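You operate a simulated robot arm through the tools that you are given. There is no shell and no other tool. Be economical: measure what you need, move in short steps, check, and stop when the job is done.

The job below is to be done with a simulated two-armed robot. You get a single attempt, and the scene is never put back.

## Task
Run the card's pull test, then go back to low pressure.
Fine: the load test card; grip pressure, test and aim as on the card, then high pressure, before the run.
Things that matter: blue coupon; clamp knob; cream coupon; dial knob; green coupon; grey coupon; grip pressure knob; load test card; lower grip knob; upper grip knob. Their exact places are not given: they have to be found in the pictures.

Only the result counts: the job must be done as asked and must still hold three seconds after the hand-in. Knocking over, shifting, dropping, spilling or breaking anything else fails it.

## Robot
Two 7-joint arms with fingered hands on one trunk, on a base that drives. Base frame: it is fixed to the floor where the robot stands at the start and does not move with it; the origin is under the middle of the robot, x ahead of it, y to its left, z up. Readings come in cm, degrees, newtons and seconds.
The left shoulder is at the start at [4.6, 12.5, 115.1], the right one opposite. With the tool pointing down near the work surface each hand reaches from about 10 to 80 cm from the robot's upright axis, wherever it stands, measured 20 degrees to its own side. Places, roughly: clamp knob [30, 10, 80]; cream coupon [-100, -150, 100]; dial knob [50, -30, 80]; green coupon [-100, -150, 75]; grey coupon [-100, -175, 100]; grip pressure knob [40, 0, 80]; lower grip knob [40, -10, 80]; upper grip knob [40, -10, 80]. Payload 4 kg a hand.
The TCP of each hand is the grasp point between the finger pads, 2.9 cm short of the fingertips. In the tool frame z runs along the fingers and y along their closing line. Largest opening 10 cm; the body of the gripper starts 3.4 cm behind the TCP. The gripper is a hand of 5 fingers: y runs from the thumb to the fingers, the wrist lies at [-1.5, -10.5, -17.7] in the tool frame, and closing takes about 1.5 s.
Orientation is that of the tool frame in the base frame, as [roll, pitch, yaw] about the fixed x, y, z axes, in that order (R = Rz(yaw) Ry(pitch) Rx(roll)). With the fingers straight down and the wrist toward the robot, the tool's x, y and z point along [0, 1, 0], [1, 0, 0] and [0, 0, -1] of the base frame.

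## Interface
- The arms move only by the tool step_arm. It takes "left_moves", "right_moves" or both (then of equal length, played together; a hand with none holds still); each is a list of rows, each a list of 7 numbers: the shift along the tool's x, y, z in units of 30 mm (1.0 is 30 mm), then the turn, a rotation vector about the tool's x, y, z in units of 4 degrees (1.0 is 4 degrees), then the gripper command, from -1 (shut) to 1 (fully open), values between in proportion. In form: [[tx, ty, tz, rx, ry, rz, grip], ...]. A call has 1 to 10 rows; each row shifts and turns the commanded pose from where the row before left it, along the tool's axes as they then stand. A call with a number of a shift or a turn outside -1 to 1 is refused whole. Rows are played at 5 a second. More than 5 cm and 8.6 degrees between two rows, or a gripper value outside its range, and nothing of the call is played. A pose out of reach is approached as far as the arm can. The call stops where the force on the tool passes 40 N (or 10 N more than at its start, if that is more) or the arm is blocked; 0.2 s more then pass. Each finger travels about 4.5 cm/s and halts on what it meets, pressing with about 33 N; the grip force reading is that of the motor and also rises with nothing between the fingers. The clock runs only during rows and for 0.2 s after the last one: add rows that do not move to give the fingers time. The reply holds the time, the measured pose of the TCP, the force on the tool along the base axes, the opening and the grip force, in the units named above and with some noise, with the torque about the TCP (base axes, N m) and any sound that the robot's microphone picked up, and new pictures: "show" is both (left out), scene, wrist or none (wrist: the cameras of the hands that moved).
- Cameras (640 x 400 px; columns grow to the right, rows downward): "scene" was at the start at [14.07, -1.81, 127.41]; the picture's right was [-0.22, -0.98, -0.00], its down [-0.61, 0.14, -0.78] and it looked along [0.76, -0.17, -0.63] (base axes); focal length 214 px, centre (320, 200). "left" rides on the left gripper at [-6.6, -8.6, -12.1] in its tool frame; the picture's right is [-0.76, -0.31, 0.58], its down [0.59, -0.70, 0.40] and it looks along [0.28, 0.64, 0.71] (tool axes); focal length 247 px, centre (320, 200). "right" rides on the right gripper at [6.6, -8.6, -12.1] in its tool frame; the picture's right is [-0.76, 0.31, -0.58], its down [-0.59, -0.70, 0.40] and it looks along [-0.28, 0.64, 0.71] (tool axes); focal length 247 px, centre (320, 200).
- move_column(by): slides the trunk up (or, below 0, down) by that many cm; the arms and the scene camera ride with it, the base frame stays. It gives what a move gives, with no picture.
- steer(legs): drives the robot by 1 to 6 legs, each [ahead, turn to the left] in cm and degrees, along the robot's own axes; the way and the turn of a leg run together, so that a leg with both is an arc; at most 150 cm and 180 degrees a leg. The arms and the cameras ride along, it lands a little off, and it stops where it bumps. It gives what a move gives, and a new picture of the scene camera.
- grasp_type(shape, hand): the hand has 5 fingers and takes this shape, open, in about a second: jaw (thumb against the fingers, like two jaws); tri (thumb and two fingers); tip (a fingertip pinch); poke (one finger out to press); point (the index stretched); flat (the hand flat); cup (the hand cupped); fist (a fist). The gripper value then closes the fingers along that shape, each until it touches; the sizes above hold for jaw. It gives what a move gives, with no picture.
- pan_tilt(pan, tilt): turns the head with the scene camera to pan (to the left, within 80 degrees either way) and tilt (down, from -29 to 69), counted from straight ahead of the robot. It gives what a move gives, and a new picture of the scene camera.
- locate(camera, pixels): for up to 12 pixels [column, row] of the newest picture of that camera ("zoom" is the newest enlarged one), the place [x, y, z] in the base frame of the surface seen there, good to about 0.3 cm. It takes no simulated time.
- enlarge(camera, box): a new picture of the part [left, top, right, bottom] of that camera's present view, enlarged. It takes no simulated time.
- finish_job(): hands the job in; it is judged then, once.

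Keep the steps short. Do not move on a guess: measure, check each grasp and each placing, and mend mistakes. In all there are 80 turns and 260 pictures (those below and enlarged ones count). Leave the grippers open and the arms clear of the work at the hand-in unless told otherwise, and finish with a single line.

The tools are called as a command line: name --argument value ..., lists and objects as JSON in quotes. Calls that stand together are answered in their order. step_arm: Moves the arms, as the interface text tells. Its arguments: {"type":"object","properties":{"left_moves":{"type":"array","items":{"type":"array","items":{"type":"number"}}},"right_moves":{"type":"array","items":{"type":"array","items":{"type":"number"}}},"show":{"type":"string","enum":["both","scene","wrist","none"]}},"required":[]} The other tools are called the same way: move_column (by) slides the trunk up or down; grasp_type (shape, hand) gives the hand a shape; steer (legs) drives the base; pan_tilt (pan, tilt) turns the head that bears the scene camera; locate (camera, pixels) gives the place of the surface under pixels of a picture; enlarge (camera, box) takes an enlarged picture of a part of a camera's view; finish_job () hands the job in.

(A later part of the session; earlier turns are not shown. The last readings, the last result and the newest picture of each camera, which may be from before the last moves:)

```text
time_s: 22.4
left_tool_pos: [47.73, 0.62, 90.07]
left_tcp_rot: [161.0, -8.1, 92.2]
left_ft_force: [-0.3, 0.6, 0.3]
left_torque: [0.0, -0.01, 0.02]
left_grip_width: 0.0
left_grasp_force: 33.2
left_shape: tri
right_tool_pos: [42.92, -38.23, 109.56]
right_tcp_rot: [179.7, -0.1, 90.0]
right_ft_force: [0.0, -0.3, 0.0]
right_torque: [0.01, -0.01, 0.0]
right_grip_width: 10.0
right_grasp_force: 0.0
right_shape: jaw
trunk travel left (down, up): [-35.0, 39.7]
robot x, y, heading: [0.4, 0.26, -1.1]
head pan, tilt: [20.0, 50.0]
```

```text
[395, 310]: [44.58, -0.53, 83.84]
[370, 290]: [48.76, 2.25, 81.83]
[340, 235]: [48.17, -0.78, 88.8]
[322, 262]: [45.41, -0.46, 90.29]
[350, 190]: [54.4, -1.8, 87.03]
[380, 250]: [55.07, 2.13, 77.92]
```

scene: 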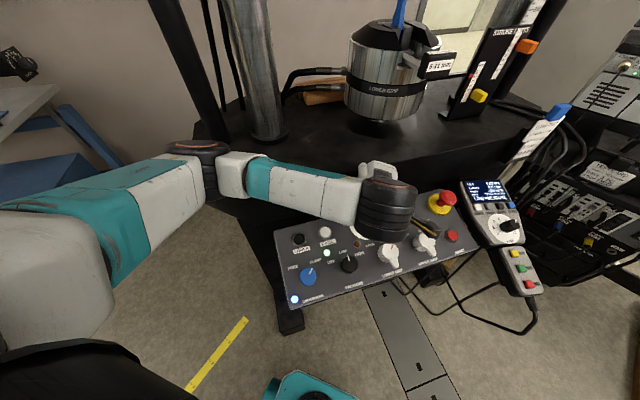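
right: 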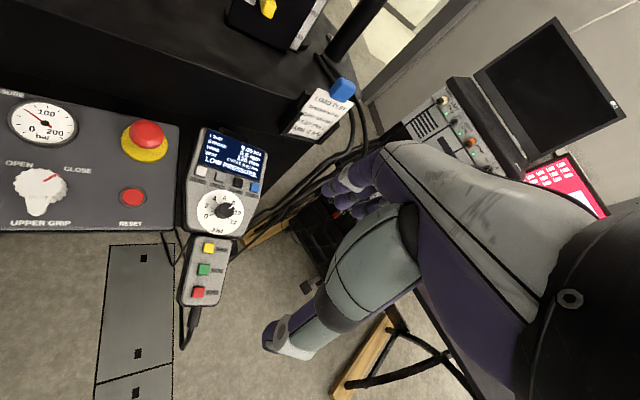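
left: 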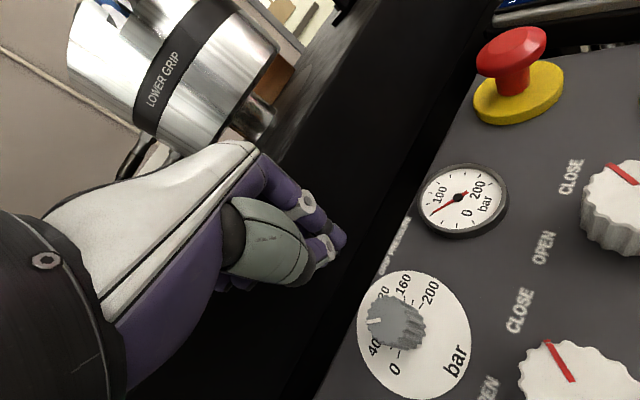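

locate --camera "scene" --pixels '[[200, 150], [225, 190], [240, 180], [240, 200], [300, 195], [380, 205], [380, 172], [215, 130], [150, 200]]'

enlarge --camera "scene" --box '[140, 100, 300, 230]'

```text
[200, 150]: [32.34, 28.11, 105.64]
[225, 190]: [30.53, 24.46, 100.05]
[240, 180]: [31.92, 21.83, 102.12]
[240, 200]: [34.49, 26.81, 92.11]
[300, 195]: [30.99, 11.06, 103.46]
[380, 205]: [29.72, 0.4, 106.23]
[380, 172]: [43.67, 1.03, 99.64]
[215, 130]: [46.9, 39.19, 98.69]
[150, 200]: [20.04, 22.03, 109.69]
```

```text
3.08 times, centred on (220, 165) of scene
```

zoom: 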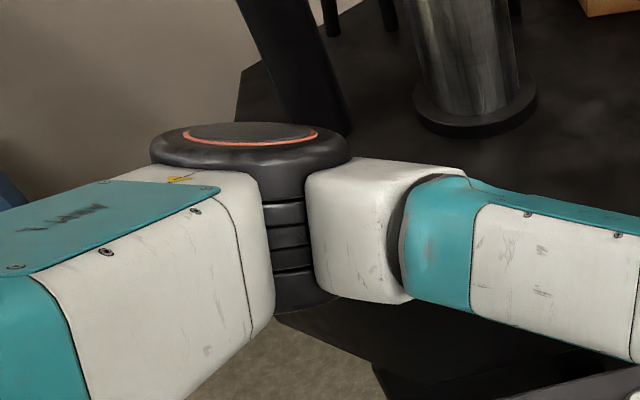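

The left elbow sits at about (32,28,105) and touched the table corner. The right arm has free space on that side, so I'll pull the left arm back and use the right.

step_arm --left_moves '[[0, -0.3, -1, 0, 0, 0, -0.5], [0, 0, -1, 0, 0, 0, 0], [0, 0, -1, 0, 0, 0, 0.5], [0, 0, -1, 0, 0, 0, 1], [0, 0, -1, 0, 0, 0, 1], [0, -0.3, -1, 0, 0, 0, 1], [0.8, -0.5, -1, 0, 0, 0, 1], [0.8, -0.5, -1, 0, 0, 0, 1], [1, -0.5, 0, 0, 0, 0, 1], [1, -0.5, 0, 0, 0, 0, 1]]' --show "none"

step_arm --left_moves '[[1, 0, 0, 0.9, -0.7, 0, 1], [1, 0, 0, 0.9, -0.7, 0, 1], [1, 0, 0, 0.9, -0.7, 0, 1], [1, -0.5, 0, 0.9, 0, 0, 1], [1, -0.5, 0, 0.9, 0, 0, 1]]' --show "none"

grasp_type --hand "right" --shape "tri"

pan_tilt --pan -10 --tilt 50

enlarge --camera "scene" --box '[200, 150, 320, 250]'

```text
time_s: 24.6
left_tool_pos: [36.36, 3.4, 114.18]
left_tcp_rot: [162.2, -8.1, 92.0]
left_ft_force: [-0.1, 0.8, -0.6]
left_torque: [0.0, 0.01, 0.01]
left_grip_width: 9.95
left_grasp_force: 0.0
left_shape: tri
left hand out of reach, approached as far as the arm can: row 8, 9, 10
right_tool_pos: [43.47, -37.73, 109.54]
right_tcp_rot: [180.0, 0.1, 89.9]
right_ft_force: [0.3, 0.1, -1.4]
right_torque: [0.0, -0.01, 0.03]
right_grip_width: 10.0
right_grasp_force: 0.2
right_shape: jaw
trunk travel left (down, up): [-35.0, 39.7]
robot x, y, heading: [0.2, -0.04, -0.8]
head pan, tilt: [20.0, 50.0]
```

```text
time_s: 25.8
left_tool_pos: [34.73, 17.89, 115.72]
left_tcp_rot: [-179.8, 0.3, 90.1]
left_ft_force: [0.4, -0.1, -0.3]
left_torque: [0.01, -0.03, 0.03]
left_grip_width: 9.97
left_grasp_force: 0.0
left_shape: tri
left hand out of reach, approached as far as the arm can: row 1, 2, 4
right_tool_pos: [43.46, -37.72, 109.5]
right_tcp_rot: [180.0, 0.1, 90.0]
right_ft_force: [0.0, 0.0, -0.5]
right_torque: [-0.02, 0.0, -0.01]
right_grip_width: 10.01
right_grasp_force: 0.1
right_shape: jaw
trunk travel left (down, up): [-35.0, 39.7]
robot x, y, heading: [0.53, -0.34, -1.2]
head pan, tilt: [20.0, 50.0]
```

```text
time_s: 26.7
left_tool_pos: [34.66, 17.7, 115.83]
left_tcp_rot: [-179.8, 0.2, 90.2]
left_ft_force: [0.6, 0.3, 0.8]
left_torque: [0.0, 0.01, -0.01]
left_grip_width: 9.99
left_grasp_force: 0.0
left_shape: tri
right_tool_pos: [43.36, -37.88, 109.41]
right_tcp_rot: [-180.0, 0.1, 90.0]
right_ft_force: [0.7, -0.2, 0.7]
right_torque: [0.0, 0.0, 0.01]
right_grip_width: 9.97
right_grasp_force: 0.1
right_shape: tri
trunk travel left (down, up): [-35.0, 39.7]
robot x, y, heading: [0.56, -0.21, -0.7]
head pan, tilt: [20.0, 50.0]
```

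```text
time_s: 27.7
left_tool_pos: [34.7, 17.68, 115.75]
left_tcp_rot: [-179.6, 0.1, 90.1]
left_ft_force: [0.9, -0.1, 0.0]
left_torque: [0.01, 0.04, 0.0]
left_grip_width: 9.99
left_grasp_force: 0.0
left_shape: tri
right_tool_pos: [43.44, -37.86, 109.4]
right_tcp_rot: [180.0, 0.0, 90.0]
right_ft_force: [0.0, -0.4, 0.4]
right_torque: [0.01, 0.0, -0.03]
right_grip_width: 9.99
right_grasp_force: 0.0
right_shape: tri
trunk travel left (down, up): [-35.0, 39.7]
robot x, y, heading: [0.59, 0.13, -1.1]
head pan, tilt: [-10.0, 50.0]
```

scene: 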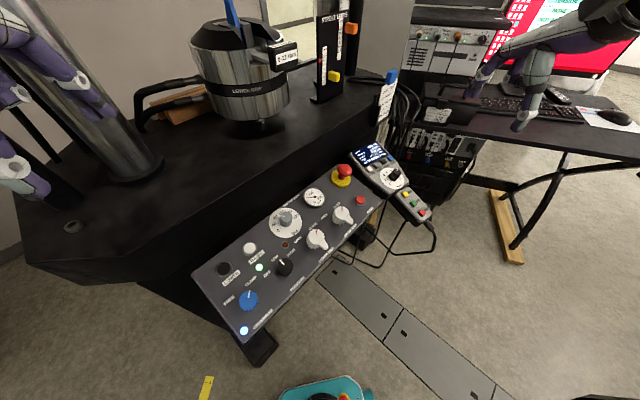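

```text
4.00 times, centred on (260, 200) of scene
```

zoom: 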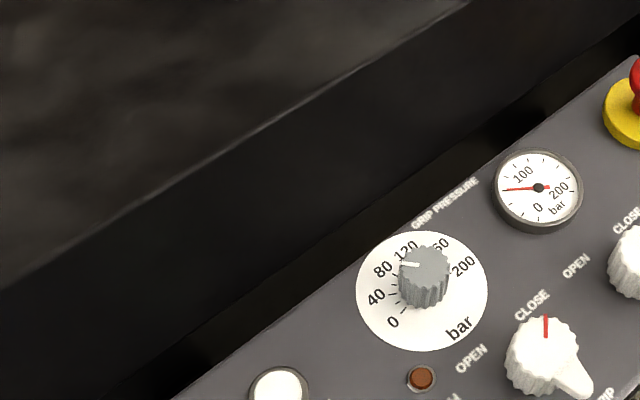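

Dial still reads about 60 bar. I'll move the left hand further out of the way and bring the right hand above the dial.

step_arm --left_moves '[[1, 0, 0, 0, 0, 0, 1], [1, 0, 0, 0, 0, 0, 1], [1, 0, 0, 0, 0, 0, 1], [1, 0, 0, 0, 0, 0, 1], [0, 0, 0, 0, 0, 0, 1], [0, 0, 0, 0, 0, 0, 1], [0, 0, 0, 0, 0, 0, 1], [0, 0, 0, 0, 0, 0, 1], [0, 0, 0, 0, 0, 0, 1], [0, 0, 0, 0, 0, 0, 1]]' --right_moves '[[1, 0, 0, 0, 0, 0, 1], [1, 0, 0, 0, 0, 0, 0.5], [1, 0, 0, 0, 0, 0, 0], [1, 0, 0, 0, 0, 0, 0], [1, 0, 0, 0, 0, 0, 0], [1, 0, 0, 0, 0, 0, 0], [1, 0, 0, 0, 0, 0, 0], [1, 0, 0, 0, 0, 0, 0], [1, 0, 0, 0, 0, 0, 0], [1, 0, 0, 0, 0, 0, 0]]' --show "none"

step_arm --right_moves '[[1, 0, 0, -0.92, 0.72, 0, 0], [1, 0, 0, -0.92, 0.72, 0, 0], [0, 0, 0.6, -0.92, 0.72, 0, 0], [0, 0, 0, 0, 0, -1, 0], [0, 0, 0, 0, 0, -1, 0], [0, 0, 0, 0, 0, -1, 0], [0, 0, 0, 0, 0, -1, 0], [0, 0, 0, 0, 0, -1, 0], [0, 0, 0, 0, 0, -1, 0], [0, 0, 0, 0, 0, -1, 0]]' --show "none"

step_arm --right_moves '[[0, 0, 0, 0, 0, -1, 0], [0, 0, 0, 0, 0, -1, 0], [0, 0, 0, 0, 0, -1, 0], [0, 0, 0, 0, 0, -1, 0], [0, 0, 0, 0, 0, -1, 0], [0, 0, 0, 0, 0, -1, 0], [0, 0, 0, 0, 0, -1, 0], [0, 0, 0, 0, 0, -1, 0]]'

```text
time_s: 29.9
left_tool_pos: [34.93, 29.8, 115.68]
left_tcp_rot: [-179.9, 0.3, 90.2]
left_ft_force: [-0.1, -0.5, 0.3]
left_torque: [-0.05, 0.02, 0.0]
left_grip_width: 9.99
left_grasp_force: 0.1
left_shape: tri
right_tool_pos: [43.29, -7.74, 109.49]
right_tcp_rot: [-180.0, 0.1, 90.0]
right_ft_force: [0.1, 0.6, 0.3]
right_torque: [-0.04, 0.0, 0.02]
right_grip_width: 5.05
right_grasp_force: 0.1
right_shape: tri
trunk travel left (down, up): [-35.0, 39.7]
robot x, y, heading: [0.18, -0.26, -1.2]
head pan, tilt: [-10.0, 50.0]
```

```text
time_s: 32.1
left_tool_pos: [34.83, 29.68, 115.81]
left_tcp_rot: [-179.8, 0.2, 90.1]
left_ft_force: [0.8, -0.7, -0.3]
left_torque: [-0.01, 0.0, 0.0]
left_grip_width: 9.96
left_grasp_force: 0.0
left_shape: tri
right_tool_pos: [43.6, -1.81, 107.74]
right_tcp_rot: [166.3, -2.4, 118.4]
right_ft_force: [-0.7, -0.5, 0.6]
right_torque: [-0.02, 0.02, 0.01]
right_grip_width: 5.07
right_grasp_force: 0.1
right_shape: tri
trunk travel left (down, up): [-35.0, 39.7]
robot x, y, heading: [0.76, -0.3, -1.4]
head pan, tilt: [-10.0, 50.0]
```

```text
time_s: 33.9
left_tool_pos: [34.8, 29.63, 115.72]
left_tcp_rot: [-179.8, 0.3, 90.2]
left_ft_force: [0.0, 0.1, 0.9]
left_torque: [0.0, -0.01, -0.01]
left_grip_width: 9.99
left_grasp_force: 0.0
left_shape: tri
right_tool_pos: [43.7, -1.69, 107.75]
right_tcp_rot: [167.0, 5.3, 149.4]
right_ft_force: [0.4, 0.1, -0.8]
right_torque: [0.04, -0.02, 0.0]
right_grip_width: 5.04
right_grasp_force: 0.0
right_shape: tri
trunk travel left (down, up): [-35.0, 39.7]
robot x, y, heading: [0.23, 0.05, -1.3]
head pan, tilt: [-10.0, 50.0]
```

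scene: 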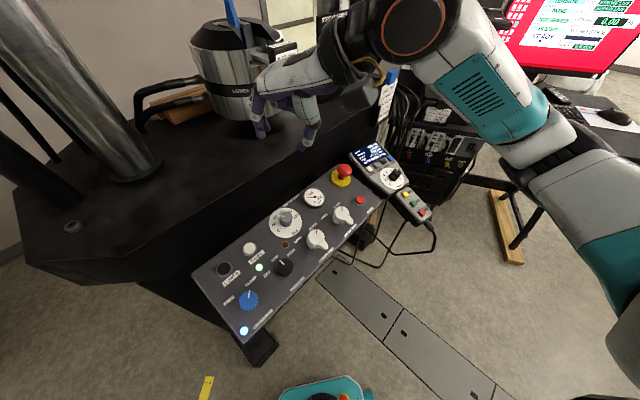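
right: 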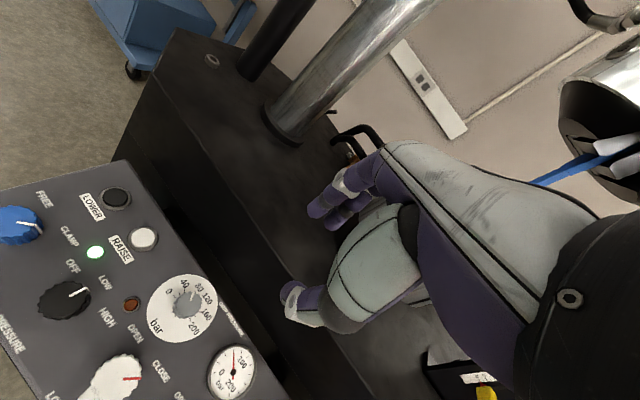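

The right tool axis matches the dial axis. I'll shift sideways onto the axis and go down 18 cm, leaving about 5 cm.

step_arm --right_moves '[[0.88, -1, 0, 0, 0, 0, 0], [0, 0, 1, 0, 0, 0, 0], [0, 0, 1, 0, 0, 0, 0], [0, 0, 1, 0, 0, 0, 0], [0, 0, 1, 0, 0, 0, 0], [0, 0, 1, 0, 0, 0, 0], [0, 0, 1, 0, 0, 0, 0]]'

enlarge --camera "right" --box '[180, 170, 400, 340]'

```text
time_s: 35.5
left_tool_pos: [34.77, 29.66, 115.76]
left_tcp_rot: [-179.8, 0.4, 90.2]
left_ft_force: [-0.4, -0.2, -0.8]
left_torque: [0.0, -0.01, 0.07]
left_grip_width: 9.98
left_grasp_force: 0.0
left_shape: tri
right_tool_pos: [43.32, -0.28, 89.35]
right_tcp_rot: [167.0, 5.3, 149.4]
right_ft_force: [0.8, 0.6, -0.4]
right_torque: [0.03, 0.0, -0.02]
right_grip_width: 5.0
right_grasp_force: 0.1
right_shape: tri
trunk travel left (down, up): [-35.0, 39.7]
robot x, y, heading: [0.31, -0.48, -1.1]
head pan, tilt: [-10.0, 50.0]
```

scene: 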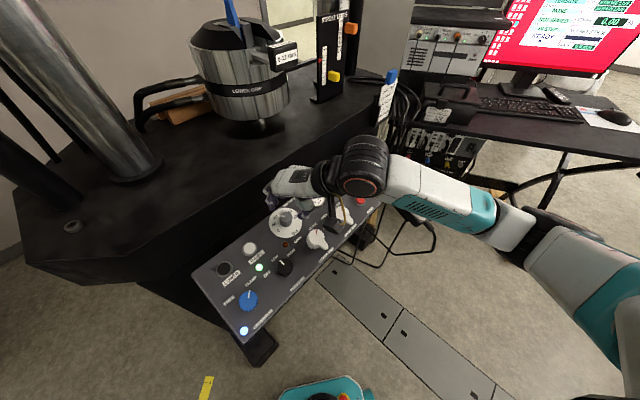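
right: 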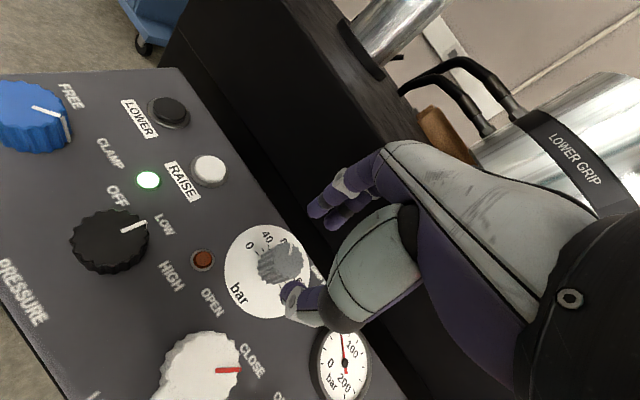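

```text
2.35 times, centred on (290, 255) of right
```

zoom: 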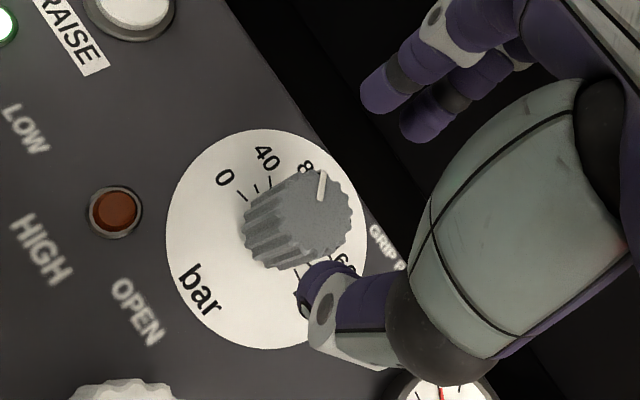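

Pointer reads about 57–60 bar and the hand lies on the axis. I'll go down 4.8 cm and close slowly.

step_arm --right_moves '[[0, 0, 0.4, 0, 0, 0, 0], [0, 0, 0.4, 0, 0, 0, 0], [0, 0, 0.4, 0, 0, 0, 0], [0, 0, 0.4, 0, 0, 0, 0], [0, 0, 0, 0, 0, 0, -0.2]]' --show "wrist"

step_arm --right_moves '[[0, 0, 0, 0, 0, 0, -0.3], [0, 0, 0, 0, 0, 0, -0.4], [0, 0, 0, 0, 0, 0, -0.5], [0, 0, 0, 0, 0, 0, -0.6], [0, 0, 0, 0, 0, 0, -0.7], [0, 0, 0, 0, 0, 0, -0.8]]' --show "wrist"

```text
time_s: 36.7
left_tool_pos: [34.89, 29.69, 115.81]
left_tcp_rot: [-179.8, 0.3, 90.2]
left_ft_force: [0.8, 0.3, -0.4]
left_torque: [0.0, -0.04, -0.02]
left_grip_width: 9.98
left_grasp_force: 0.0
left_shape: tri
right_tool_pos: [44.3, 0.52, 84.77]
right_tcp_rot: [167.1, 5.3, 149.4]
right_ft_force: [-0.4, 0.8, -0.6]
right_torque: [0.02, 0.02, 0.02]
right_grip_width: 4.07
right_grasp_force: 0.0
right_shape: tri
trunk travel left (down, up): [-35.0, 39.7]
robot x, y, heading: [0.3, -0.01, -1.4]
head pan, tilt: [-10.0, 50.0]
```

right: 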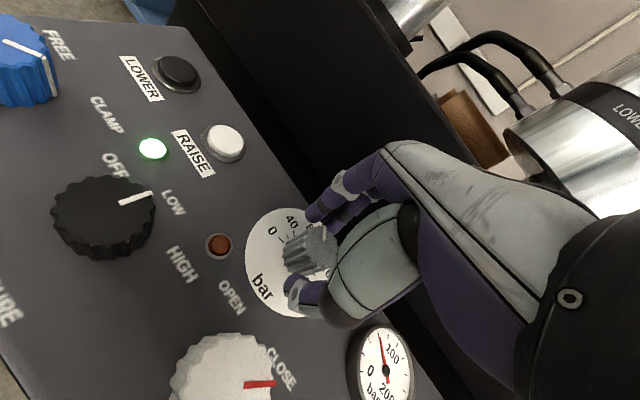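

```text
time_s: 38.1
left_tool_pos: [34.93, 29.66, 115.78]
left_tcp_rot: [-179.8, 0.3, 90.3]
left_ft_force: [0.1, 0.6, 0.9]
left_torque: [-0.03, 0.02, 0.03]
left_grip_width: 10.0
left_grasp_force: 0.1
left_shape: tri
right_tool_pos: [44.25, 0.44, 84.74]
right_tcp_rot: [167.0, 5.2, 149.4]
right_ft_force: [-2.0, 0.4, -2.9]
right_torque: [0.02, 0.04, 0.02]
right_grip_width: 2.13
right_grasp_force: 33.3
right_shape: tri
trunk travel left (down, up): [-35.0, 39.7]
robot x, y, heading: [0.1, -0.35, -1.2]
head pan, tilt: [-10.0, 50.0]
```

right: 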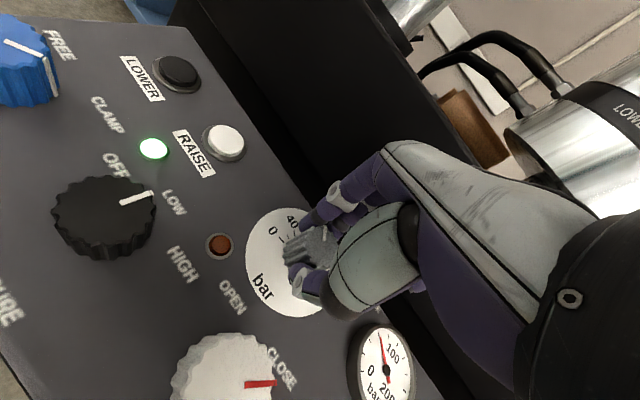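

The knob is held (width 2.13, 33 N). I'll turn clockwise 36° and watch the pointer and gauge.

step_arm --right_moves '[[0, 0, 0, 0, 0, 1, -0.8], [0, 0, 0, 0, 0, 1, -0.8], [0, 0, 0, 0, 0, 1, -0.8], [0, 0, 0, 0, 0, 1, -0.8], [0, 0, 0, 0, 0, 1, -0.8], [0, 0, 0, 0, 0, 1, -0.8], [0, 0, 0, 0, 0, 1, -0.8], [0, 0, 0, 0, 0, 1, -0.8], [0, 0, 0, 0, 0, 1, -0.8]]' --show "wrist"

enlarge --camera "right" --box '[220, 170, 440, 340]'

```text
time_s: 40.1
left_tool_pos: [34.86, 29.66, 115.8]
left_tcp_rot: [-179.8, 0.3, 90.2]
left_ft_force: [-0.2, -0.4, -0.3]
left_torque: [-0.01, 0.03, 0.03]
left_grip_width: 9.99
left_grasp_force: 0.0
left_shape: tri
right_tool_pos: [44.31, 0.46, 84.8]
right_tcp_rot: [166.4, -3.4, 114.3]
right_ft_force: [-0.1, 2.6, 3.9]
right_torque: [0.12, 0.0, 0.0]
right_grip_width: 2.14
right_grasp_force: 33.0
right_shape: tri
trunk travel left (down, up): [-35.0, 39.7]
robot x, y, heading: [0.18, 0.01, -1.2]
head pan, tilt: [-10.0, 50.0]
```

right: 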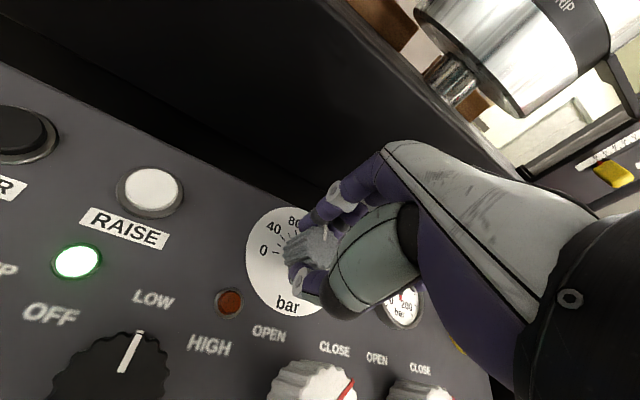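

```text
2.35 times, centred on (330, 255) of right
```

zoom: 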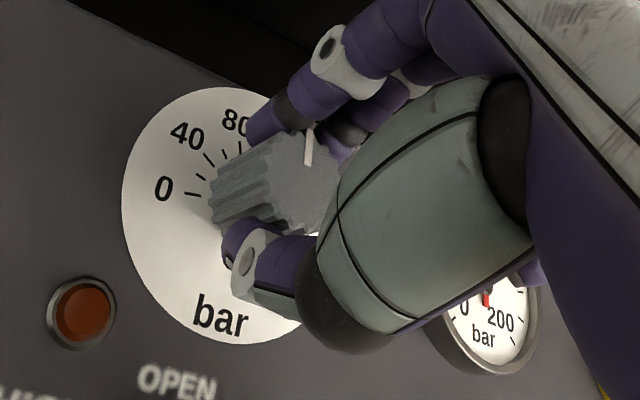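

It turns with the hand. I'll turn 44° more, then look.

step_arm --right_moves '[[0, 0, 0, 0, 0, 1, -0.8], [0, 0, 0, 0, 0, 1, -0.8], [0, 0, 0, 0, 0, 1, -0.8], [0, 0, 0, 0, 0, 1, -0.8], [0, 0, 0, 0, 0, 1, -0.8], [0, 0, 0, 0, 0, 1, -0.8], [0, 0, 0, 0, 0, 1, -0.8], [0, 0, 0, 0, 0, 1, -0.8], [0, 0, 0, 0, 0, 1, -0.8], [0, 0, 0, 0, 0, 1, -0.8]]' --show "none"

step_arm --right_moves '[[0, 0, 0, 0, 0, 1, -0.8], [0, 0, 0, 0, 0, 0, -0.8]]' --show "wrist"

enlarge --camera "right" --box '[220, 170, 440, 340]'

```text
time_s: 42.3
left_tool_pos: [34.84, 29.66, 115.71]
left_tcp_rot: [-179.8, 0.3, 90.2]
left_ft_force: [0.4, 0.0, 0.7]
left_torque: [-0.01, 0.02, -0.01]
left_grip_width: 9.96
left_grasp_force: 0.1
left_shape: tri
right_tool_pos: [44.29, 0.43, 84.83]
right_tcp_rot: [171.7, -11.3, 74.7]
right_ft_force: [5.6, -1.4, 3.3]
right_torque: [-0.06, -0.21, -0.02]
right_grip_width: 2.09
right_grasp_force: 32.8
right_shape: tri
trunk travel left (down, up): [-35.0, 39.7]
robot x, y, heading: [0.33, 0.25, -1.0]
head pan, tilt: [-10.0, 50.0]
```

```text
time_s: 42.9
left_tool_pos: [34.98, 29.64, 115.85]
left_tcp_rot: [-179.8, 0.4, 90.2]
left_ft_force: [0.6, -0.2, -0.3]
left_torque: [0.0, 0.01, 0.01]
left_grip_width: 9.99
left_grasp_force: 0.1
left_shape: tri
right_tool_pos: [44.31, 0.63, 84.83]
right_tcp_rot: [172.4, -11.7, 70.8]
right_ft_force: [6.8, -3.9, 2.6]
right_torque: [-0.09, -0.24, -0.03]
right_grip_width: 2.07
right_grasp_force: 32.5
right_shape: tri
trunk travel left (down, up): [-35.0, 39.7]
robot x, y, heading: [0.38, 0.03, -1.0]
head pan, tilt: [-10.0, 50.0]
```

right: 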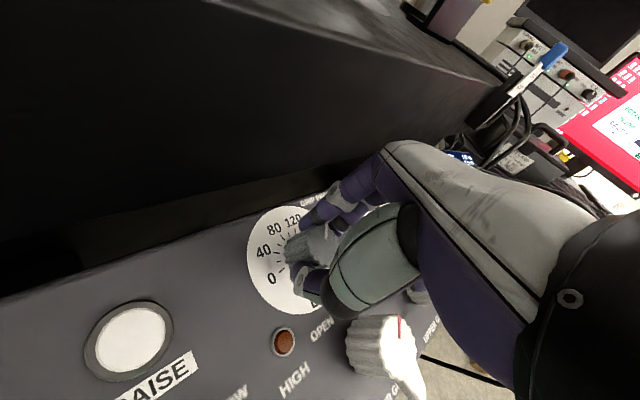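

```text
2.35 times, centred on (330, 255) of right
```

zoom: 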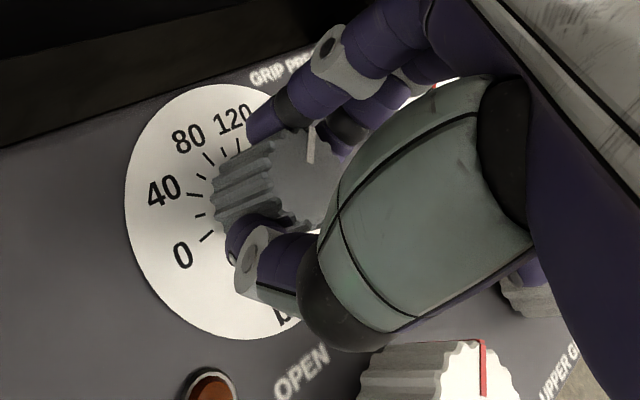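

I'll release, back off along the axis and read the dial from the scene camera.

step_arm --right_moves '[[0, 0, 0, 0, 0, 0, -0.4], [0, 0, 0, 0, 0, 0, 0], [0, 0, 0, 0, 0, 0, 0.2], [0, 0, -0.5, 0, 0, 0, 0.2], [0, 0, -1, 0, 0, 0, 0.2], [0, 0, -1, 0, 0, 0, 0.2], [0, 0, -1, 0, 0, 0, 0.2]]'

enlarge --camera "right" --box '[280, 240, 400, 340]'

enlarge --camera "scene" --box '[260, 180, 340, 240]'

```text
time_s: 44.5
left_tool_pos: [34.82, 29.64, 115.94]
left_tcp_rot: [-179.9, 0.3, 90.3]
left_ft_force: [-0.7, -0.5, 0.1]
left_torque: [0.01, 0.02, -0.01]
left_grip_width: 9.96
left_grasp_force: 0.0
left_shape: tri
right_tool_pos: [42.79, -4.98, 92.29]
right_tcp_rot: [169.2, -3.5, 69.8]
right_ft_force: [-0.9, -0.7, -0.2]
right_torque: [0.03, 0.02, 0.0]
right_grip_width: 5.97
right_grasp_force: 0.1
right_shape: tri
trunk travel left (down, up): [-35.0, 39.7]
robot x, y, heading: [0.54, -0.08, -0.9]
head pan, tilt: [-10.0, 50.0]
stopped in row 7 (right hand): the arm was blocked; the commanded pose is now the measured one
```

scene: 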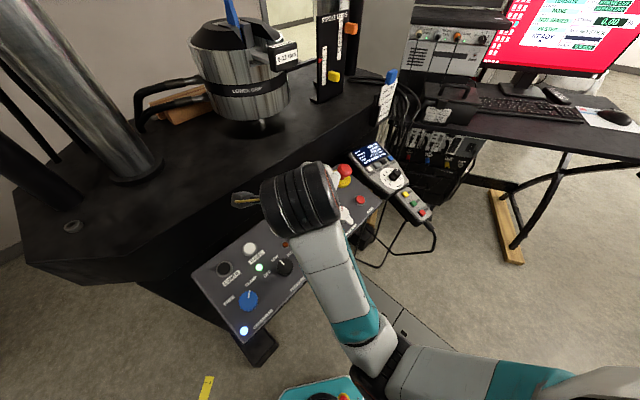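
right: 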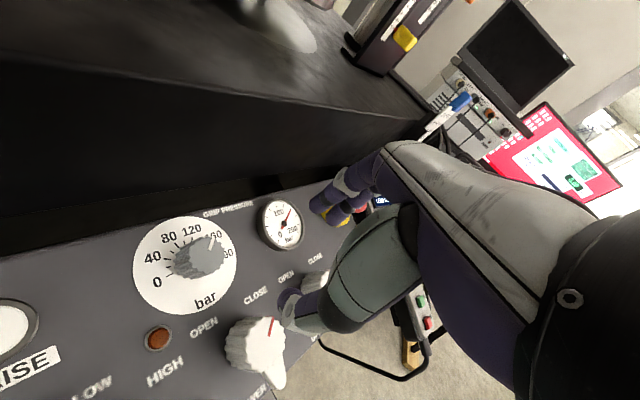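

```text
4.00 times, centred on (340, 290) of right
```

zoom: 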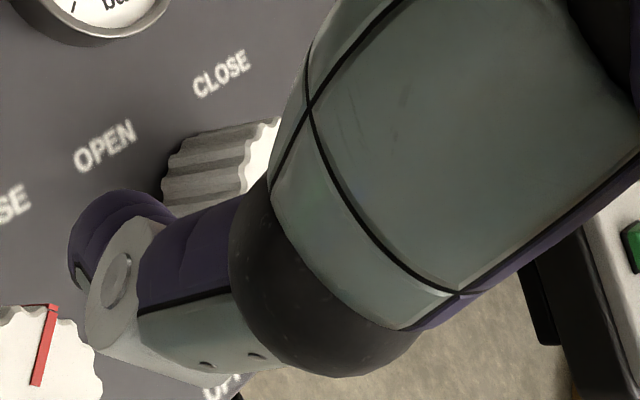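

```text
6.67 times, centred on (300, 210) of scene
```

zoom: 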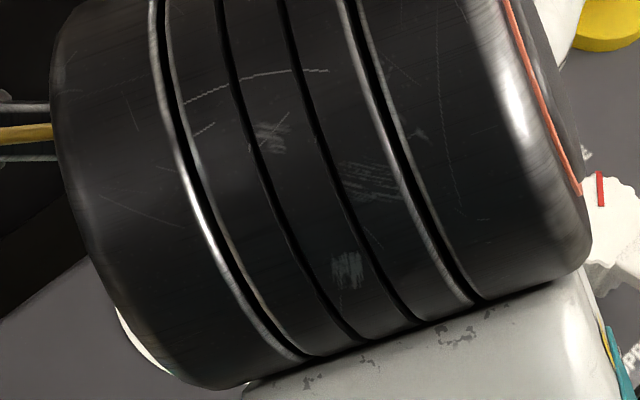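

The arm was blocked on the way out, probably folded close to the body. First I'll read the dial from the right camera at (185,262).

enlarge --camera "right" --box '[120, 195, 310, 320]'

```text
3.20 times, centred on (215, 258) of right
```

zoom: 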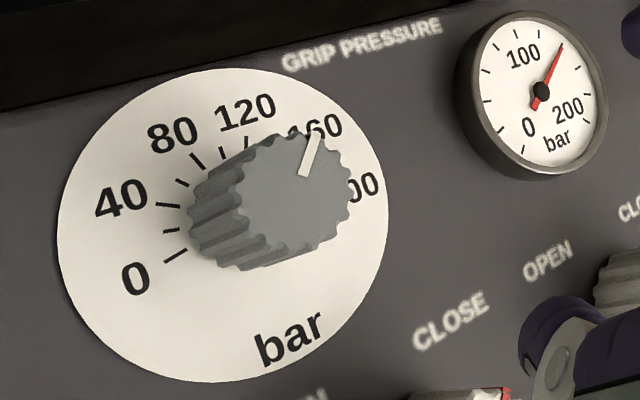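

The pointer is somewhere near 130–140. I'll move the right arm to the right and up for a clear straight view.

step_arm --right_moves '[[-0.5, 0.5, -0.5, 0, 0, 0, 0.2], [-1, 0.5, -0.5, 0, 0, -0.5, 0.2], [-1, 0.5, -0.5, 0, 0, -1, 0.2], [-1, 0.5, -0.5, 0, 0, -1, 0.2], [-1, 0.3, -0.5, 0, 0, -1, 0.2], [-1, 0, -0.5, 0, 0, -1, 0.2], [-1, 0, 0, 0, 0, -1, 0.2], [-1, 0, 0, 0, 0, -1, 0.2]]' --show "scene"

enlarge --camera "scene" --box '[260, 195, 310, 245]'

```text
time_s: 46.3
left_tool_pos: [34.86, 29.32, 116.03]
left_tcp_rot: [-179.7, 0.1, 90.2]
left_ft_force: [0.2, -1.2, 0.5]
left_torque: [0.06, 0.02, 0.0]
left_grip_width: 9.99
left_grasp_force: 0.0
left_shape: tri
right_tool_pos: [45.3, -27.37, 97.96]
right_tcp_rot: [166.5, 1.6, 93.3]
right_ft_force: [-1.2, -0.8, -0.7]
right_torque: [0.06, -0.04, 0.02]
right_grip_width: 6.0
right_grasp_force: 0.1
right_shape: tri
right hand out of reach, approached as far as the arm can: row 4, 5, 6, 7, 8
trunk travel left (down, up): [-35.0, 39.7]
robot x, y, heading: [0.29, 0.17, -1.2]
head pan, tilt: [-10.0, 50.0]
```

scene: 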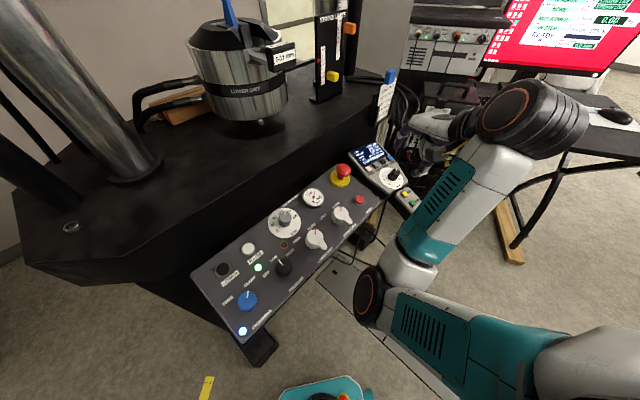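

```text
8.00 times, centred on (285, 220) of scene
```

zoom: 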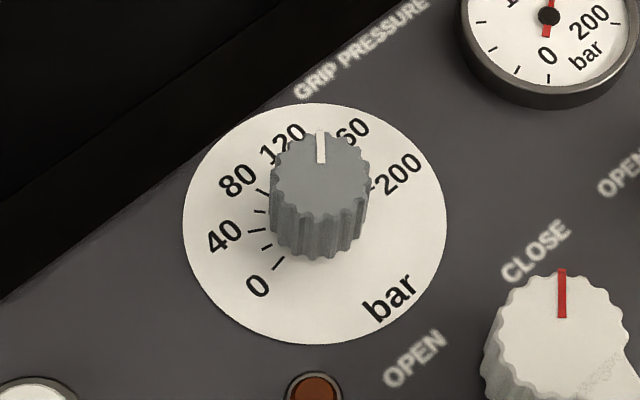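

The pointer sits midway between 120 and 160, so about 140. I'll check this against the gauge.

enlarge --camera "scene" --box '[295, 180, 330, 210]'

enlarge --camera "scene" --box '[340, 130, 440, 230]'

```text
13.33 times, centred on (312, 195) of scene
```

zoom: 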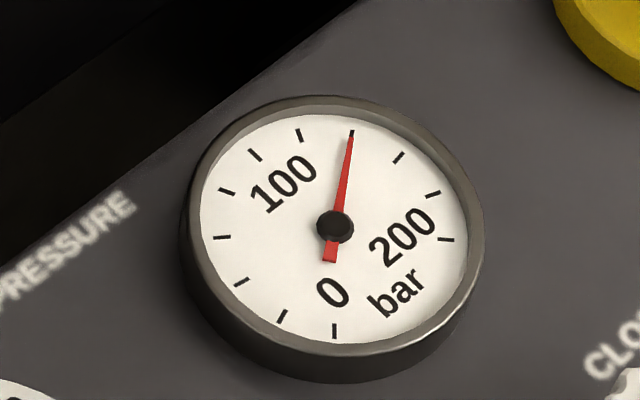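

```text
4.00 times, centred on (390, 180) of scene
```

zoom: 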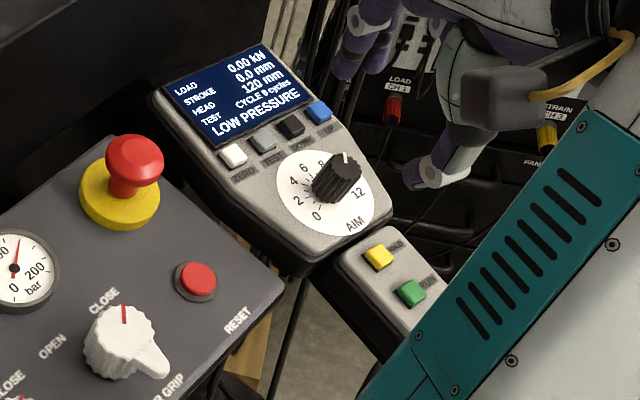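

The gauge reads exactly 140 bar, so grip pressure is set. The right elbow has folded low, so I'll raise the hand to a neutral pose before using the handset.

step_arm --right_moves '[[0, 0, -1, 0, 0, 0, 0.2], [-0.5, 0, -1, 0, 0, 0, 0.2], [-1, 0, -1, 0, 0, 0, 0.2], [-1, 0, -1, 0, 0, 0, 0.2], [-1, 0, -1, 0, 0, 0, 0.2]]'

```text
time_s: 47.5
left_tool_pos: [34.86, 29.7, 115.81]
left_tcp_rot: [-179.9, 0.2, 90.3]
left_ft_force: [-1.1, 0.2, 0.4]
left_torque: [-0.03, -0.03, 0.0]
left_grip_width: 10.0
left_grasp_force: 0.1
left_shape: tri
right_tool_pos: [43.18, -37.61, 113.03]
right_tcp_rot: [168.8, 1.4, 95.3]
right_ft_force: [-0.4, -0.1, -0.4]
right_torque: [0.0, -0.04, -0.05]
right_grip_width: 5.97
right_grasp_force: 0.1
right_shape: tri
trunk travel left (down, up): [-35.0, 39.7]
robot x, y, heading: [0.23, 0.18, -1.4]
head pan, tilt: [-10.0, 50.0]
```

scene: 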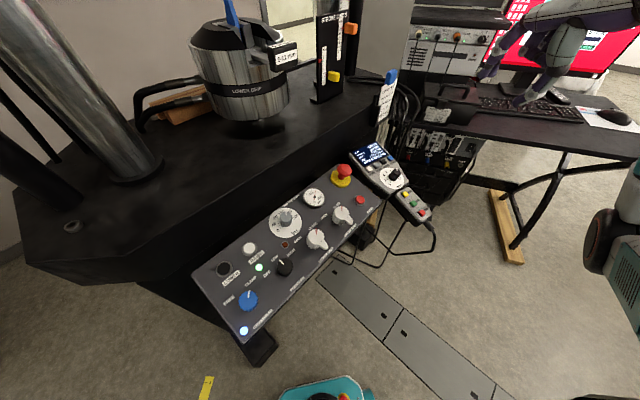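
right: 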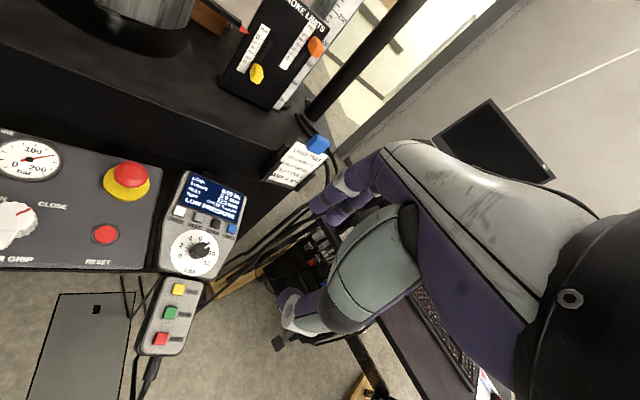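

Arm is clear. I'll measure the handset closely from the right camera and from the scene.

enlarge --camera "right" --box '[130, 165, 250, 275]'

enlarge --camera "scene" --box '[345, 135, 440, 225]'

locate --camera "zoom" --pixels '[[206, 122], [268, 93], [238, 107], [160, 118], [376, 312], [408, 340], [345, 285], [330, 180], [310, 95], [250, 240], [325, 145], [270, 220]]'

```text
3.64 times, centred on (190, 220) of right
```

zoom: 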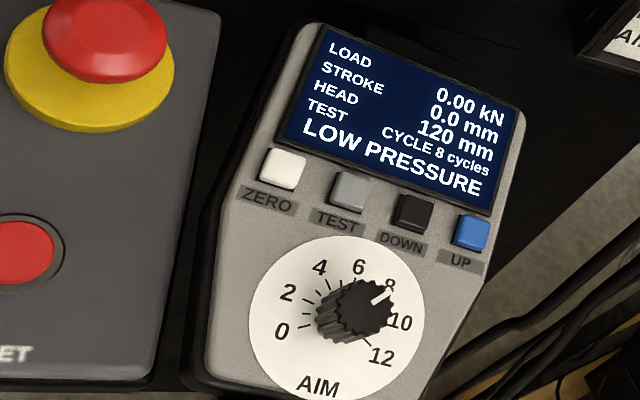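

```text
4.44 times, centred on (392, 180) of scene
```

zoom: 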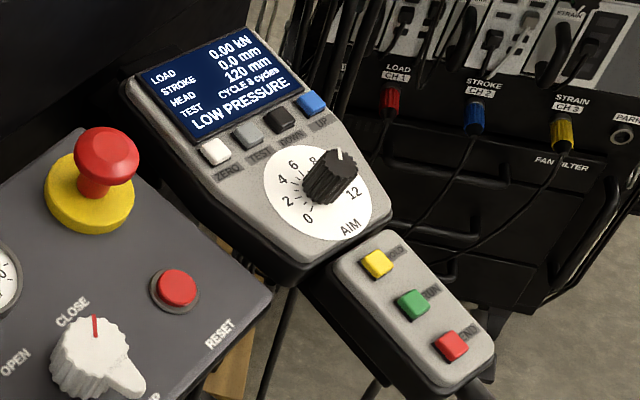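

```text
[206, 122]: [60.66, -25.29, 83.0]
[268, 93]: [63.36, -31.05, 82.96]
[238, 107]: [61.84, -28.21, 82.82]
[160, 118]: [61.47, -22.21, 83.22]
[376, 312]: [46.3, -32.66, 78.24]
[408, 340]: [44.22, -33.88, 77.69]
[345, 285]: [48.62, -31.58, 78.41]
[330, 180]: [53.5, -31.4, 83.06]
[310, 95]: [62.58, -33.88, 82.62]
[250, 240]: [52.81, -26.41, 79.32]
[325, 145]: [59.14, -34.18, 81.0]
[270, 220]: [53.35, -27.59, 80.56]
```

locate --camera "zoom" --pixels '[[213, 148], [246, 132], [281, 116], [376, 260], [412, 301], [450, 341], [340, 172], [325, 172], [352, 172], [265, 190], [345, 238], [235, 195]]'

locate --camera "right" --pixels '[[198, 215], [203, 251], [180, 212], [170, 313], [195, 270], [175, 255]]'

```text
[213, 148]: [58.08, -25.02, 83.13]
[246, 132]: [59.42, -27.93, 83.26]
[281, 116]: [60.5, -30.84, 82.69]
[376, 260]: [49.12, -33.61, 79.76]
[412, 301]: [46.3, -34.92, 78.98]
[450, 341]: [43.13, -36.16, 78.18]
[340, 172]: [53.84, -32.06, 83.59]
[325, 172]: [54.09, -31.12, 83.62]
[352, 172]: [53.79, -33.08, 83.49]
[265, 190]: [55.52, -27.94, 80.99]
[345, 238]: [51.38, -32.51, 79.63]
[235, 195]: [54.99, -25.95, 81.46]
```

```text
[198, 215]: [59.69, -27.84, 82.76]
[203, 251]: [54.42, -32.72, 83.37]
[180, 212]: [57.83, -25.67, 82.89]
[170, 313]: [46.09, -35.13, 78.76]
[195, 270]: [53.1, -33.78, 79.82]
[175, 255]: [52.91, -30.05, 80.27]
```

Measured: AIM axis near (54.1,-32.4), TEST (59.4,-28,83), RUN (46.2,-35,78.9), all in the same tilted plane. I'll orient the right hand above AIM, pre-rotated clockwise so I can turn back counter-clockwise.

step_arm --right_moves '[[0, 0.8, 0, 0, 0.72, 0, 0.2], [0, 0.8, 0, 0, 0.72, 0, 0], [0, 0, 0, 0, 0.72, 0, 0], [0, 0, 0, 0, 0, 1, 0], [0, 0, 0, 0, 0, 1, 0], [0, 0, 0, 0, 0, 1, 0], [0, 0, 0, 0, 0, 1, 0], [0, 0, 0, 0, 0, 1, 0], [0, 0, 0, 0, 0, 1, 0], [0, 0, 0, 0, 0, 1, 0]]'

```text
time_s: 49.7
left_tool_pos: [34.79, 29.84, 115.8]
left_tcp_rot: [-179.8, 0.3, 90.2]
left_ft_force: [-0.5, -0.4, 0.4]
left_torque: [-0.02, 0.01, -0.01]
left_grip_width: 9.95
left_grasp_force: 0.1
left_shape: tri
right_tool_pos: [47.73, -36.97, 113.97]
right_tcp_rot: [173.4, -11.5, 69.0]
right_ft_force: [0.4, 0.4, -0.6]
right_torque: [0.0, -0.02, -0.04]
right_grip_width: 5.01
right_grasp_force: 0.0
right_shape: tri
trunk travel left (down, up): [-35.0, 39.7]
robot x, y, heading: [0.45, -0.13, -0.7]
head pan, tilt: [-10.0, 50.0]
```

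scene: 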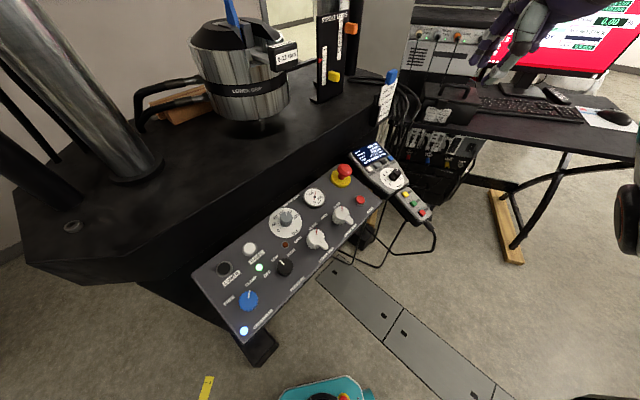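
right: 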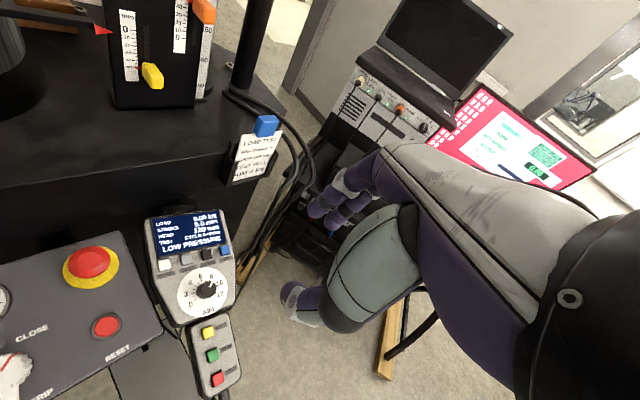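

step_arm --right_moves '[[0.15, 0.26, 0, 0, 0, 0, 0], [0, 0, 1, 0, 0, 0, 0], [0, 0, 1, 0, 0, 0, 0], [0, 0, 1, 0, 0, 0, 0], [0, 0, 1, 0, 0, 0, 0], [0, 0, 1, 0, 0, 0, 0], [0, 0, 1, 0, 0, 0, 0], [0, 0, 1, 0, 0, 0, 0], [0, 0, 1, 0, 0, 0, 0]]'

enlarge --camera "right" --box '[200, 190, 360, 340]'

```text
time_s: 51.7
left_tool_pos: [34.75, 29.69, 115.81]
left_tcp_rot: [-179.9, 0.4, 90.1]
left_ft_force: [-0.7, 0.2, 0.2]
left_torque: [0.0, 0.01, -0.01]
left_grip_width: 9.97
left_grasp_force: 0.1
left_shape: tri
right_tool_pos: [52.89, -33.47, 90.53]
right_tcp_rot: [173.3, -11.5, 69.0]
right_ft_force: [-0.5, 0.0, 0.9]
right_torque: [-0.01, -0.03, -0.02]
right_grip_width: 5.01
right_grasp_force: 0.0
right_shape: tri
trunk travel left (down, up): [-35.0, 39.7]
robot x, y, heading: [0.38, -0.12, -1.0]
head pan, tilt: [-10.0, 50.0]
```

scene: 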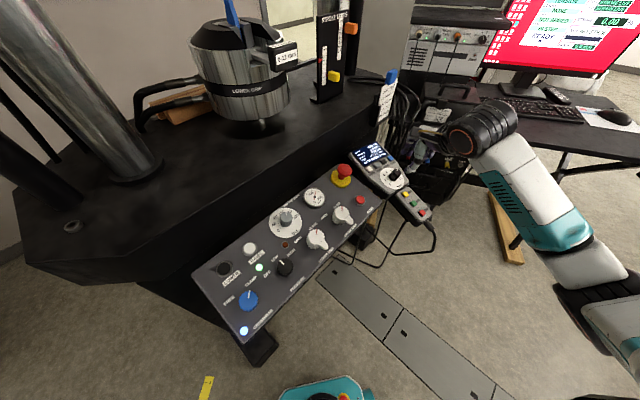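
right: 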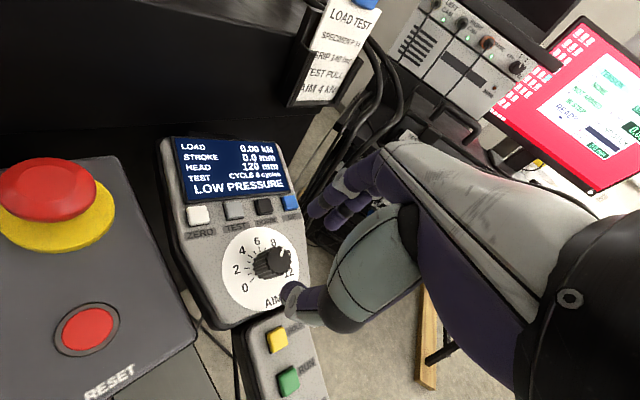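

```text
2.67 times, centred on (280, 265) of right
```

zoom: 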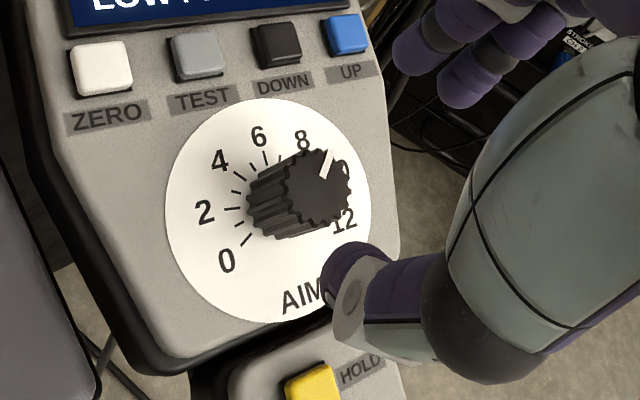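

The pointer is at about 8. The hand is on the axis; I'll go down 6.3 cm and close.

step_arm --right_moves '[[0, 0, 0.42, 0, 0, 0, 0], [0, 0, 0.42, 0, 0, 0, 0], [0, 0, 0.42, 0, 0, 0, 0], [0, 0, 0.42, 0, 0, 0, 0], [0, 0, 0.4, 0, 0, 0, 0], [0, 0, 0, 0, 0, 0, -0.2]]' --show "wrist"

step_arm --right_moves '[[0, 0, 0, 0, 0, 0, -0.3], [0, 0, 0, 0, 0, 0, -0.4], [0, 0, 0, 0, 0, 0, -0.5], [0, 0, 0, 0, 0, 0, -0.6], [0, 0, 0, 0, 0, 0, -0.7], [0, 0, 0, 0, 0, 0, -0.8]]' --show "wrist"

enlarge --camera "right" --box '[200, 170, 400, 330]'

```text
time_s: 53.1
left_tool_pos: [34.84, 29.72, 115.79]
left_tcp_rot: [-179.8, 0.3, 90.2]
left_ft_force: [0.0, -0.5, -0.5]
left_torque: [0.02, 0.01, 0.0]
left_grip_width: 9.98
left_grasp_force: 0.0
left_shape: tri
right_tool_pos: [54.14, -32.59, 84.64]
right_tcp_rot: [173.4, -11.5, 69.2]
right_ft_force: [0.1, -0.6, -0.8]
right_torque: [0.04, -0.02, 0.04]
right_grip_width: 4.05
right_grasp_force: 0.0
right_shape: tri
trunk travel left (down, up): [-35.0, 39.7]
robot x, y, heading: [0.75, -0.09, -1.0]
head pan, tilt: [-10.0, 50.0]
```

right: 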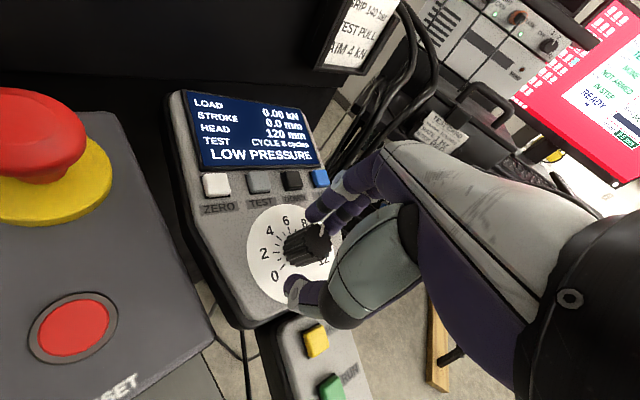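

```text
time_s: 54.5
left_tool_pos: [34.83, 29.59, 115.77]
left_tcp_rot: [-179.8, 0.3, 90.1]
left_ft_force: [-0.6, 0.2, -0.1]
left_torque: [-0.01, -0.02, 0.0]
left_grip_width: 9.98
left_grasp_force: 0.0
left_shape: tri
right_tool_pos: [53.98, -32.72, 84.66]
right_tcp_rot: [173.4, -11.6, 69.0]
right_ft_force: [2.1, -1.1, 1.2]
right_torque: [-0.03, -0.11, -0.06]
right_grip_width: 1.6
right_grasp_force: 32.8
right_shape: tri
trunk travel left (down, up): [-35.0, 39.7]
robot x, y, heading: [0.74, 0.04, -1.3]
head pan, tilt: [-10.0, 50.0]
```

right: 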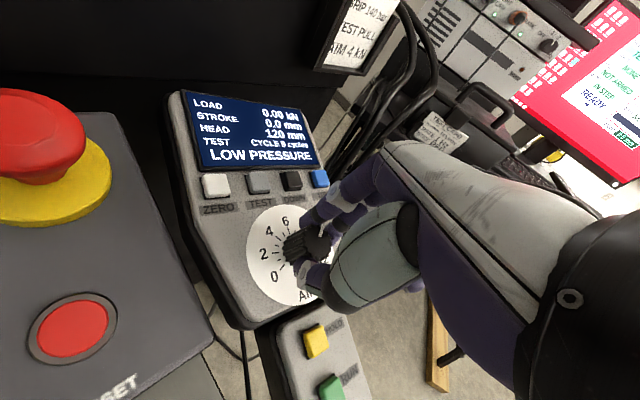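

```text
2.50 times, centred on (300, 250) of right
```

zoom: 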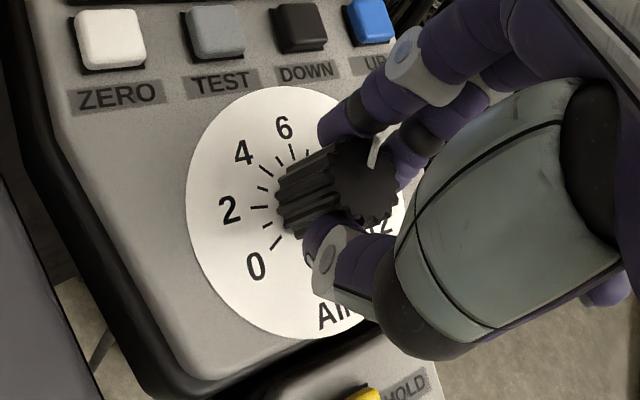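

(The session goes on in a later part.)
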